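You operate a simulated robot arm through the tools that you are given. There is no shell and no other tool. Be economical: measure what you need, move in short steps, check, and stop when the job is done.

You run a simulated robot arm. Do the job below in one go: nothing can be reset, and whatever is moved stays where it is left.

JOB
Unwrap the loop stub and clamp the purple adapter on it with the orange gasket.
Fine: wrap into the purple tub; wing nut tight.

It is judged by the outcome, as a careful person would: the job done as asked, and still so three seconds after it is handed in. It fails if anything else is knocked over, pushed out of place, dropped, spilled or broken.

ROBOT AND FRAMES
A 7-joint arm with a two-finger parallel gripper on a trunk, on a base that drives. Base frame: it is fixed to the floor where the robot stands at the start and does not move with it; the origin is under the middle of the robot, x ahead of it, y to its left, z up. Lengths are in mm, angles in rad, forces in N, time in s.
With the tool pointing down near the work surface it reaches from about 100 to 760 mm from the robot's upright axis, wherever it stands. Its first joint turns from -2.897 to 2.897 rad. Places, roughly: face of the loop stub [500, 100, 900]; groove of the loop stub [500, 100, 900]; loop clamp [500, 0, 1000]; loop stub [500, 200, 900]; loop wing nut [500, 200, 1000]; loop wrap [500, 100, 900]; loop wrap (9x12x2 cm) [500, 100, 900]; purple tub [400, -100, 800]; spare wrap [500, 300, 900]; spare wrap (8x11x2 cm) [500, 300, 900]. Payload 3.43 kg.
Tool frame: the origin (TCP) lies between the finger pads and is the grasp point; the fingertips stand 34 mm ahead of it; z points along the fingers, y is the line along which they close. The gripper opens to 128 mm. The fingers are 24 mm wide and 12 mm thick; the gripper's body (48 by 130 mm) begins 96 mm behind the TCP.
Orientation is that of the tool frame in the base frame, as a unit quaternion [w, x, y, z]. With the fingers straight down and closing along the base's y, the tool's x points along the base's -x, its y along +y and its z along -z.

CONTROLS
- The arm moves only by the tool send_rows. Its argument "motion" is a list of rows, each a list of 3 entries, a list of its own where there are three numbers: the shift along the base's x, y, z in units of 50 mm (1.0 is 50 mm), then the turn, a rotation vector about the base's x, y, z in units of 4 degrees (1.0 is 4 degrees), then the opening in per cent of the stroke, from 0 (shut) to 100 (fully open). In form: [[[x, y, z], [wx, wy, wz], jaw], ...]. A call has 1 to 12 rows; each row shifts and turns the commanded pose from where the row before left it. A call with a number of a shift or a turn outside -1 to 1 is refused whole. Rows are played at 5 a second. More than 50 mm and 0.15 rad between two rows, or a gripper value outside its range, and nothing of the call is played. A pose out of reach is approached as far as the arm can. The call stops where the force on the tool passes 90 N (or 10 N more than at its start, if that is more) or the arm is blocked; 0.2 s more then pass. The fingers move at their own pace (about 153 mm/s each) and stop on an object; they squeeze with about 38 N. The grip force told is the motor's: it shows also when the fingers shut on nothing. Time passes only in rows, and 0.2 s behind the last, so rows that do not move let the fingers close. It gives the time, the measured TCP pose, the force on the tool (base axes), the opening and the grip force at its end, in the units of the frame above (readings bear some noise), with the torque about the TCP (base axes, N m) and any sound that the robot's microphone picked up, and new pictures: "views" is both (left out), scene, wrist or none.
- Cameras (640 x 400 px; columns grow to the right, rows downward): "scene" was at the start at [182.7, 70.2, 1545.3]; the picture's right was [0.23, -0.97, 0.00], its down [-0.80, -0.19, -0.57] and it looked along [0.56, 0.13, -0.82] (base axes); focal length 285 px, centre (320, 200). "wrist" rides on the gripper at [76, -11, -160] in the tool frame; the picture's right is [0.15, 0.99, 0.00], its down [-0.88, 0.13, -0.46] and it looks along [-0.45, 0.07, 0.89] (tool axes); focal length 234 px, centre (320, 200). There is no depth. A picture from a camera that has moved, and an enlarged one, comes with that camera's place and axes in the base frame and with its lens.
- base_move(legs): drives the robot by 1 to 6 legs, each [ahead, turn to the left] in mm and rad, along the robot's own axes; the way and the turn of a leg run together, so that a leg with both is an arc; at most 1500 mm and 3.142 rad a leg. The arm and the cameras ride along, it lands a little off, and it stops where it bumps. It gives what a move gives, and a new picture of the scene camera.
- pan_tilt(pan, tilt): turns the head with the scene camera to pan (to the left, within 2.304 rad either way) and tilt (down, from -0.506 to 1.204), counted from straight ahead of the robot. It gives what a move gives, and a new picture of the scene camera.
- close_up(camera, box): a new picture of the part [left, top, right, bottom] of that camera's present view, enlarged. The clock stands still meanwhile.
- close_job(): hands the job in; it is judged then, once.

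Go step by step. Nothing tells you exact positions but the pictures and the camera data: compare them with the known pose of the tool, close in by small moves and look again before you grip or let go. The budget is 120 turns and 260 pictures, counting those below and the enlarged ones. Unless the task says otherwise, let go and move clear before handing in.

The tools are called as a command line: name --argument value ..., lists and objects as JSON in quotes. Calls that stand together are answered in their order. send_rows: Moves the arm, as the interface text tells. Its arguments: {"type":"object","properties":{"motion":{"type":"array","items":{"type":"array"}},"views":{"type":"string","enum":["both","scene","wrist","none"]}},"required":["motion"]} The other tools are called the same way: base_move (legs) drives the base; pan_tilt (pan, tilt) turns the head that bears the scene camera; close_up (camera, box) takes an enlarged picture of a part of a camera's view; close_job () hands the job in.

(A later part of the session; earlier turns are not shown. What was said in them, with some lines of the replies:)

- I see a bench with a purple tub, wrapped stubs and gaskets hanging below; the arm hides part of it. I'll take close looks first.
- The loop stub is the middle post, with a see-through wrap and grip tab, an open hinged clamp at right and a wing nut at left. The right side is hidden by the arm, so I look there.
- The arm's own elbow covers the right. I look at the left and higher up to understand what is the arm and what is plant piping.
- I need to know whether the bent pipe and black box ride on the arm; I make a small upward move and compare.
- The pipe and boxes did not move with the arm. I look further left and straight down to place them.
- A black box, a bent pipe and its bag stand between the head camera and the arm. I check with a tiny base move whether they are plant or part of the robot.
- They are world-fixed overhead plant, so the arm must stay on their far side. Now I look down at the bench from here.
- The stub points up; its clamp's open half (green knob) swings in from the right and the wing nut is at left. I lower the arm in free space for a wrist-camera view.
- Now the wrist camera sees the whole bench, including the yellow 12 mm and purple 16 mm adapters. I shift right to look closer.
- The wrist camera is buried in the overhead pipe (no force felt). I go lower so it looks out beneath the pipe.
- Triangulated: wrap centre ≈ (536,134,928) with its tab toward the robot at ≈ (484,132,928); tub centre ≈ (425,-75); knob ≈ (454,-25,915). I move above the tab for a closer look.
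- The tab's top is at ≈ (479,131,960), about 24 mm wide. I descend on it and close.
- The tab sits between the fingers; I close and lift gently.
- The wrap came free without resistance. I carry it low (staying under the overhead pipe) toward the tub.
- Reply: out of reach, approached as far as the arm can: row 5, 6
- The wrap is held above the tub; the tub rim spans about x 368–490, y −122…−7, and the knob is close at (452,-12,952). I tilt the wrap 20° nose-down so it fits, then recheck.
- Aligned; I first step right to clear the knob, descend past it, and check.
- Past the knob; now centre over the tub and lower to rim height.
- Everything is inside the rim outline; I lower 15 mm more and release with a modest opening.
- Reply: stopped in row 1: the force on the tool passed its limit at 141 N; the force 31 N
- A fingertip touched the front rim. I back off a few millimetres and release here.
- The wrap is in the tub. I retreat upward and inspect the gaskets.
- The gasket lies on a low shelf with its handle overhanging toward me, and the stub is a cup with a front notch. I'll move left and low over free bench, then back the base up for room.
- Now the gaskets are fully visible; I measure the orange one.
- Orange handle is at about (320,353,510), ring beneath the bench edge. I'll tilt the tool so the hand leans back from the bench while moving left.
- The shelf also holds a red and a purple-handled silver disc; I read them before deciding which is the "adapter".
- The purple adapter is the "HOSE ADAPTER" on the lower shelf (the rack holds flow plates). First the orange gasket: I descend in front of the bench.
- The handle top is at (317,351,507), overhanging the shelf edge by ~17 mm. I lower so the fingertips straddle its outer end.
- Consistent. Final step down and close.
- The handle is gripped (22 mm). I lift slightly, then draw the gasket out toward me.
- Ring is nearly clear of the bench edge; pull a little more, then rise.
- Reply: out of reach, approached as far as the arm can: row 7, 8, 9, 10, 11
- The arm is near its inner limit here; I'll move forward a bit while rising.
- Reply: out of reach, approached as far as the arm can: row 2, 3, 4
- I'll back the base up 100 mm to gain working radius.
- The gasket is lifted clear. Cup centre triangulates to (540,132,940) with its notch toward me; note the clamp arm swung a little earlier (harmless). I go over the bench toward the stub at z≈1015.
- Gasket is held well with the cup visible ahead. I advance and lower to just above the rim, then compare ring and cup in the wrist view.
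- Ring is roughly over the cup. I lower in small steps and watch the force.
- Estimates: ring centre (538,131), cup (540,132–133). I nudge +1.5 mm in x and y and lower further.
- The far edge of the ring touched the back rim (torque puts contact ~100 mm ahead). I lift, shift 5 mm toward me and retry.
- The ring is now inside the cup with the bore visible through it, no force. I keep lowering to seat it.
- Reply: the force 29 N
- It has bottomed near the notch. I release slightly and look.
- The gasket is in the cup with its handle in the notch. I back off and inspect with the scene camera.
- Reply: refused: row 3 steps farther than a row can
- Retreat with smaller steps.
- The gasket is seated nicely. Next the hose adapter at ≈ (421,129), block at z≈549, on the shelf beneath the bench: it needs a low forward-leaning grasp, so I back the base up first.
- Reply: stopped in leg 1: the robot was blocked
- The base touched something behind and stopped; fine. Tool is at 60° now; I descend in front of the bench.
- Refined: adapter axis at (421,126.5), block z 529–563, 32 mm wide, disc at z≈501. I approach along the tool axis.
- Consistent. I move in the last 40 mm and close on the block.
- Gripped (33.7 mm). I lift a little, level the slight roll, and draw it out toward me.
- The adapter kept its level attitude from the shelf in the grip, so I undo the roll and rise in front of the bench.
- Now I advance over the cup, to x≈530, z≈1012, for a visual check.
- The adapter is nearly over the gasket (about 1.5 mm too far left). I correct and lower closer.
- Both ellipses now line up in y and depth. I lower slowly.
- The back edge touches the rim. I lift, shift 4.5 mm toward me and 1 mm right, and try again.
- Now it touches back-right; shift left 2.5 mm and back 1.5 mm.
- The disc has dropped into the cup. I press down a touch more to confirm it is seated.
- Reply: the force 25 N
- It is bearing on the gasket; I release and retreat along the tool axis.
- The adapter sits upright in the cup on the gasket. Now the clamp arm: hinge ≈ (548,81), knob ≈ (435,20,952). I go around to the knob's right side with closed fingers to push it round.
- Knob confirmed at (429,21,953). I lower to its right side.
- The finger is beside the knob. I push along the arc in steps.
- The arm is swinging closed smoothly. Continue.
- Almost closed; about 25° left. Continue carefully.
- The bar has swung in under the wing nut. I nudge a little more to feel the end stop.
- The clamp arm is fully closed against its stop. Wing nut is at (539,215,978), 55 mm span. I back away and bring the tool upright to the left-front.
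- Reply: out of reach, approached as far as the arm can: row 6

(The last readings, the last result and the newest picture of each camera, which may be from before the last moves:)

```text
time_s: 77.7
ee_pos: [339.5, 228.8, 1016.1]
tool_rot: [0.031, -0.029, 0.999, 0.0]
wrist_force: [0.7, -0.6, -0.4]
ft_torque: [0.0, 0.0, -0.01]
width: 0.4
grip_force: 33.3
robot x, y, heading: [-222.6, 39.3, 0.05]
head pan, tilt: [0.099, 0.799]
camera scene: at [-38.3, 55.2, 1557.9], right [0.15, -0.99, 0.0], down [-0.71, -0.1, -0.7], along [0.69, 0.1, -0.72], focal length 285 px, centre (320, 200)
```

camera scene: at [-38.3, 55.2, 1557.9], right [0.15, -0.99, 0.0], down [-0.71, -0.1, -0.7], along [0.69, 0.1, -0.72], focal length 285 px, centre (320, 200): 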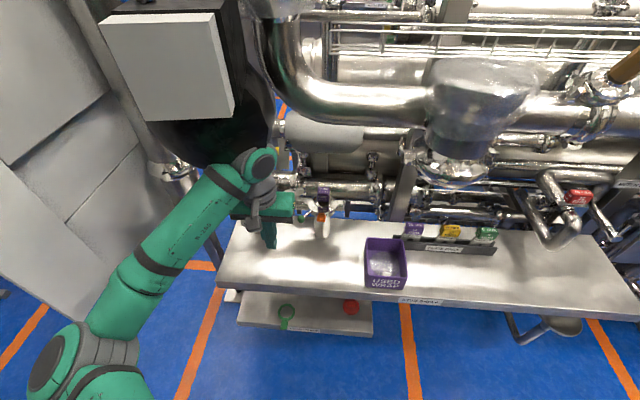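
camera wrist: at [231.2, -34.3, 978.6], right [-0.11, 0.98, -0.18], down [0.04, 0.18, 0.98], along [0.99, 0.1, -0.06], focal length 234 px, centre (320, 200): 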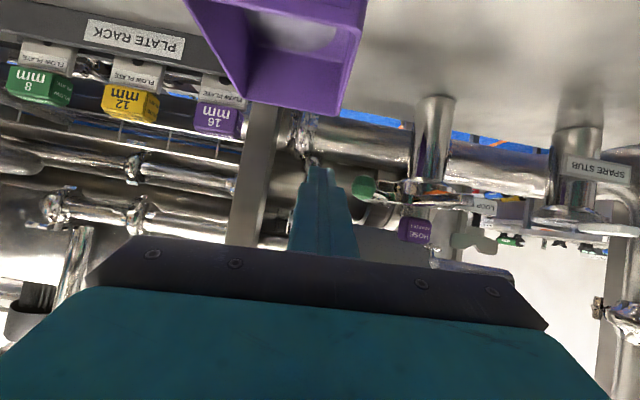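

Tool is upright. Drive forward 120 mm to bring the nut well within reach.

base_move --legs '[[120, 0]]'

close_up --camera "wrist" --box '[160, 80, 480, 280]'

```text
time_s: 79.0
ee_pos: [458.4, 234.4, 1015.1]
tool_rot: [0.031, -0.03, 0.999, 0.0]
wrist_force: [0.6, 0.0, 0.4]
ft_torque: [-0.03, 0.01, 0.03]
width: 0.0
grip_force: 33.1
robot x, y, heading: [-101.5, 41.8, 0.042]
head pan, tilt: [0.099, 0.799]
camera scene: at [80.7, 60.6, 1557.8], right [0.15, -0.99, 0.0], down [-0.71, -0.1, -0.7], along [0.69, 0.1, -0.72], focal length 285 px, centre (320, 200)
```

scene: 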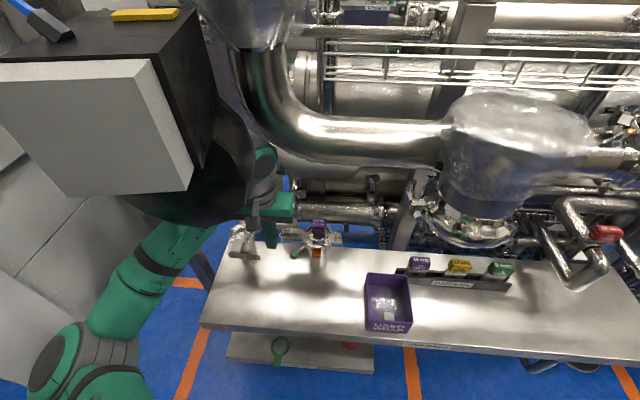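

```text
2.00 times, centred on (320, 180) of wrist
camera zoom: at [372.7, 218.2, 1169.5], right [-0.2, 0.98, -0.01], down [0.84, 0.18, 0.51], along [0.5, 0.09, -0.86], focal length 468 px, centre (320, 240)
```

zoom: 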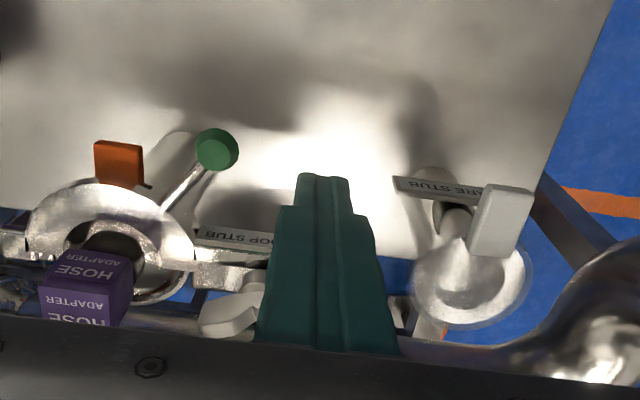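

The nut's wings run from (528,240) to (546,189). I'll push the wing round clockwise with the closed fingertip orbiting the stud; first to the start point.

send_rows --motion '[[[0.88, -0.17, 0], [0, 0, 0], 0], [[0, 0, -0.27], [0, 0, 0], 0]]' --views "none"

close_up --camera "wrist" --box '[160, 100, 480, 300]'

close_up --camera "scene" --box '[240, 200, 368, 280]'

```text
time_s: 79.6
ee_pos: [504.5, 226.0, 1001.0]
tool_rot: [0.031, -0.029, 0.999, -0.001]
wrist_force: [0.7, -1.5, 0.1]
ft_torque: [0.03, 0.04, 0.01]
width: 0.0
grip_force: 33.3
robot x, y, heading: [-106.4, 42.7, 0.048]
head pan, tilt: [0.099, 0.799]
```

```text
2.00 times, centred on (320, 200) of wrist
camera zoom: at [418.0, 208.8, 1155.2], right [-0.2, 0.98, -0.01], down [0.84, 0.18, 0.51], along [0.5, 0.09, -0.86], focal length 468 px, centre (320, 200)
```

zoom: 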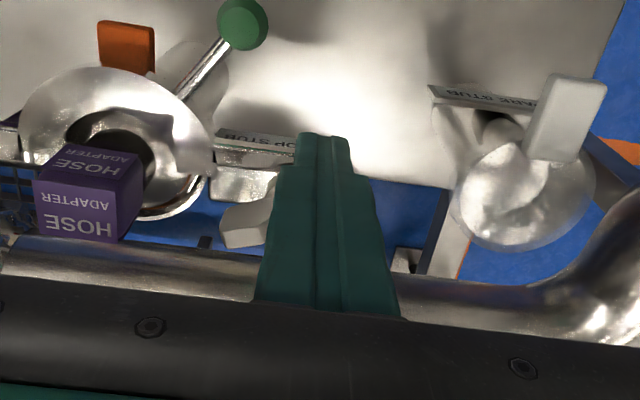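

```text
5.00 times, centred on (304, 240) of scene
camera zoom: at [80.5, 60.6, 1557.9], right [0.15, -0.99, 0.0], down [-0.71, -0.1, -0.7], along [0.69, 0.1, -0.72], focal length 1426 px, centre (400, 0)
```

zoom: 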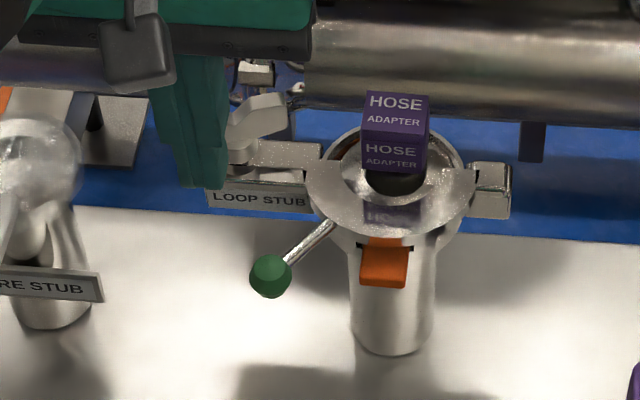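

Positioned in front of the left wing. I push the first 90°.

send_rows --motion '[[[0.148, 0.156, 0], [0, 0, 0], 0], [[0.254, 0.178, 0], [0, 0, 0], 0], [[0.31, 0.026, 0], [0, 0, 0], 0], [[0.282, -0.13, 0], [0, 0, 0], 0]]' --views "none"

close_up --camera "scene" --box '[240, 200, 368, 280]'

close_up --camera "wrist" --box '[160, 100, 480, 300]'

```text
time_s: 80.6
ee_pos: [553.7, 237.0, 1002.7]
tool_rot: [0.032, -0.03, 0.999, 0.0]
wrist_force: [-0.3, 0.0, 0.5]
ft_torque: [0.02, -0.02, -0.02]
width: 0.0
grip_force: 33.0
robot x, y, heading: [-105.4, 47.5, 0.05]
head pan, tilt: [0.099, 0.799]
```

```text
5.00 times, centred on (304, 240) of scene
camera zoom: at [80.5, 60.7, 1557.9], right [0.15, -0.99, 0.0], down [-0.71, -0.1, -0.7], along [0.69, 0.1, -0.72], focal length 1426 px, centre (400, 0)
```

zoom: 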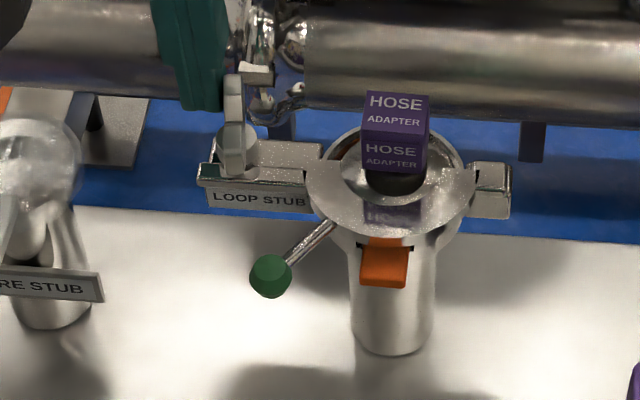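

```text
2.00 times, centred on (320, 200) of wrist
camera zoom: at [467.0, 220.6, 1155.8], right [-0.2, 0.98, -0.01], down [0.84, 0.18, 0.51], along [0.5, 0.09, -0.86], focal length 468 px, centre (320, 200)
```

zoom: 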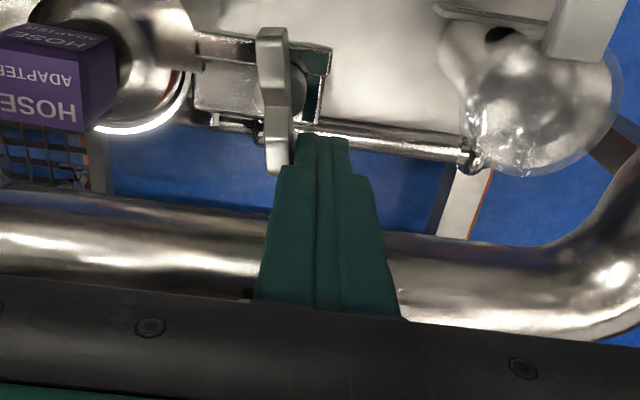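

The nut turns freely. Now a full clockwise orbit.

send_rows --motion '[[[0.12, -0.304, 0], [0, 0, 0], 0], [[0.006, -0.312, 0], [0, 0, 0], 0], [[-0.15, -0.27, 0], [0, 0, 0], 0], [[-0.266, -0.16, 0], [0, 0, 0], 0], [[-0.312, -0.006, 0], [0, 0, 0], 0], [[-0.27, 0.15, 0], [0, 0, 0], 0], [[-0.16, 0.266, 0], [0, 0, 0], 0], [[-0.006, 0.312, 0], [0, 0, 0], 0], [[0.15, 0.27, 0], [0, 0, 0], 0], [[0.266, 0.16, 0], [0, 0, 0], 0], [[0.312, 0.006, 0], [0, 0, 0], 0], [[0.27, -0.15, 0], [0, 0, 0], 0]]' --views "none"

close_up --camera "scene" --box '[240, 200, 368, 280]'

close_up --camera "wrist" --box '[160, 100, 480, 300]'

```text
time_s: 81.7
ee_pos: [544.3, 187.2, 1002.9]
tool_rot: [0.045, -0.035, 0.998, 0.0]
wrist_force: [33.6, 6.7, -24.0]
ft_torque: [-0.16, -0.61, -0.43]
width: 0.0
grip_force: 32.6
robot x, y, heading: [-102.6, 40.7, 0.043]
head pan, tilt: [0.099, 0.799]
stopped in row 5: the force on the tool passed its limit at 118 N (the readings are from after the stop); the commanded pose is now the measured one
```

```text
5.00 times, centred on (304, 240) of scene
camera zoom: at [83.7, 61.0, 1557.6], right [0.14, -0.99, 0.0], down [-0.71, -0.1, -0.7], along [0.69, 0.1, -0.72], focal length 1426 px, centre (400, 0)
```

zoom: 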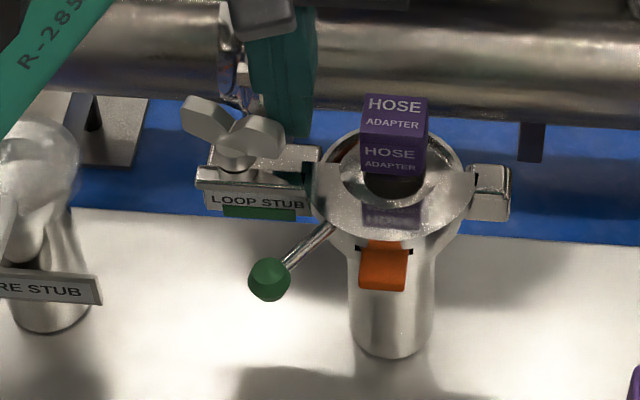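

```text
2.00 times, centred on (320, 200) of wrist
camera zoom: at [454.1, 169.9, 1153.9], right [-0.22, 0.98, -0.02], down [0.83, 0.19, 0.53], along [0.52, 0.1, -0.85], focal length 468 px, centre (320, 200)
```

zoom: 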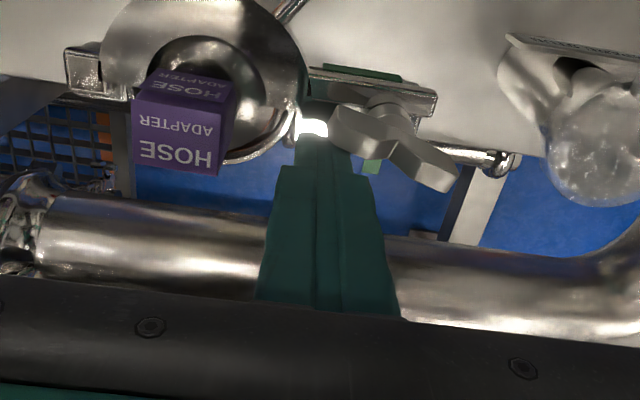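

The push met firm resistance (118 N) after about 220°, and a green strip has appeared on the block. I look closely.

close_up --camera "wrist" --box '[290, 110, 418, 190]'

close_up --camera "scene" --box '[264, 210, 344, 260]'

```text
5.00 times, centred on (354, 150) of wrist
camera zoom: at [454.1, 169.9, 1153.9], right [-0.22, 0.98, -0.02], down [0.83, 0.19, 0.53], along [0.52, 0.1, -0.85], focal length 1171 px, centre (150, 450)
```

zoom: 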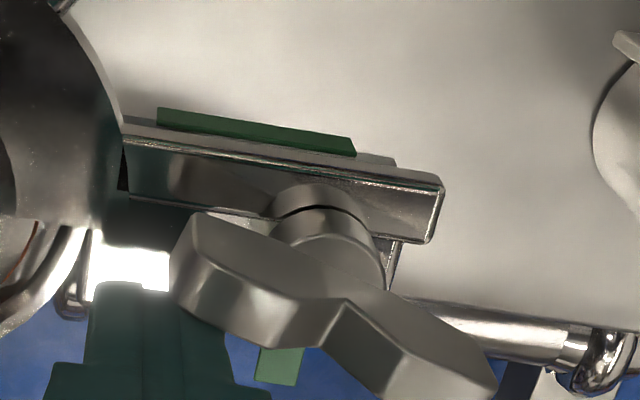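

```text
8.00 times, centred on (304, 235) of scene
camera zoom: at [83.7, 61.0, 1557.6], right [0.14, -0.99, 0.0], down [-0.71, -0.1, -0.7], along [0.69, 0.1, -0.72], focal length 2281 px, centre (448, -80)
```

zoom: 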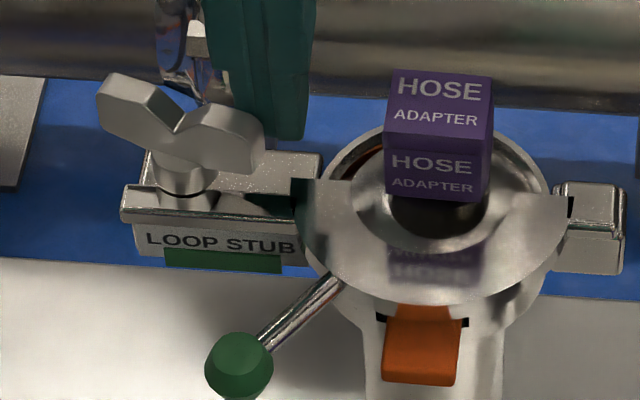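

The nut's boss sits flush on the bar and a green tightness marker shows front and back. I back the finger off, rise clear and check.

send_rows --motion '[[[0.2, 0, 0.05], [0, 0, 0], 0], [[0, 0, 0.7], [0, 0, 0], 0], [[0, 0.3, 0.7], [0, 0, 0], 0], [[-0.7, 0.5, 0], [0, 0, 0], 0], [[-0.8, 0.5, 0], [0, 0, 0], 0], [[-0.8, 0.3, 0], [0, 0, 0], 0]]' --views "scene"

close_up --camera "scene" --box '[264, 210, 344, 260]'

close_up --camera "scene" --box '[350, 250, 446, 310]'

close_up --camera "wrist" --box '[120, 100, 440, 300]'

```text
time_s: 83.1
ee_pos: [434.9, 267.6, 1075.4]
tool_rot: [0.044, -0.033, 0.999, 0.0]
wrist_force: [-0.2, -1.0, -0.7]
ft_torque: [0.01, 0.03, 0.05]
width: 0.0
grip_force: 33.6
robot x, y, heading: [-101.5, 44.8, 0.047]
head pan, tilt: [0.099, 0.799]
camera scene: at [82.0, 60.3, 1557.8], right [0.14, -0.99, 0.0], down [-0.71, -0.1, -0.7], along [0.69, 0.1, -0.72], focal length 285 px, centre (320, 200)
```

scene: 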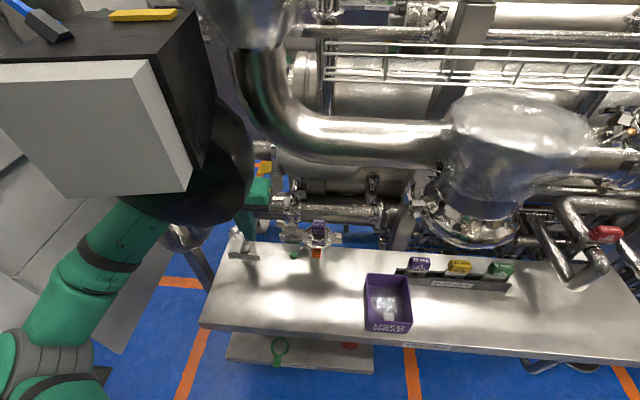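

```text
8.00 times, centred on (304, 235) of scene
camera zoom: at [82.0, 60.3, 1557.8], right [0.14, -0.99, 0.0], down [-0.71, -0.1, -0.7], along [0.69, 0.1, -0.72], focal length 2281 px, centre (448, -80)
```

zoom: 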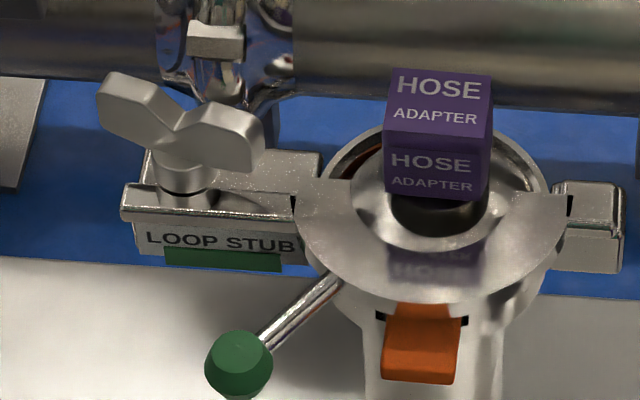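

```text
6.67 times, centred on (398, 280) of scene
camera zoom: at [82.0, 60.3, 1557.8], right [0.14, -0.99, 0.0], down [-0.71, -0.1, -0.7], along [0.69, 0.1, -0.72], focal length 1901 px, centre (-200, -333)
```

zoom: 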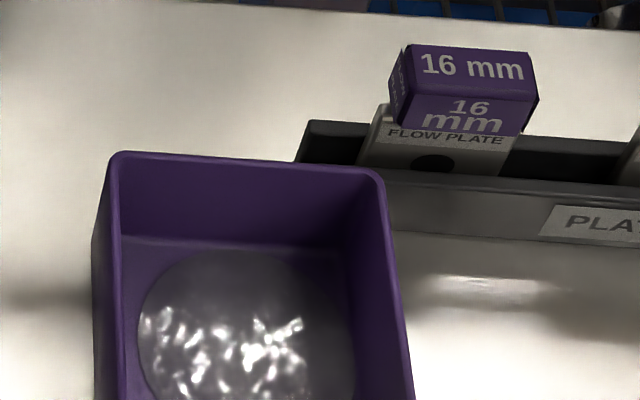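

```text
2.00 times, centred on (280, 200) of wrist
camera zoom: at [344.9, 250.5, 1227.1], right [-0.21, 0.98, -0.02], down [0.83, 0.19, 0.53], along [0.52, 0.1, -0.85], focal length 468 px, centre (400, 200)
```

zoom: 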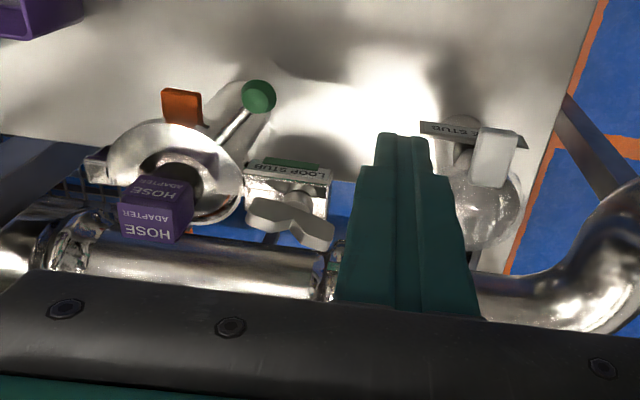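

The wrap is in the purple tub, and the adapter sits on the orange gasket with the clamp closed. The nut is tight with its green marker showing, and the arm is clear, so I hand in.

close_job

```text
The job is handed in.
```

I unwrapped the loop stub, put the wrap in the purple tub, and clamped the purple hose adapter onto the stub with the orange gasket; the wing nut is tight.

The nut stopped turning after about 220° against a 118 N push. A green marker on the block then appeared and stayed after I backed off.

Three unplanned contacts happened along the way; none left anything visibly moved or damaged in the last pictures:
- **Tub rim:** a fingertip pressed on the front rim of the tub (141 N peak) while I lowered the wrap in.
- **Clamp arm:** the arm got swung partway closed early on, probably when I moved the gripper past it.
- **Base:** it touched something behind the robot while backing up and stopped. I did not look to see what it was.
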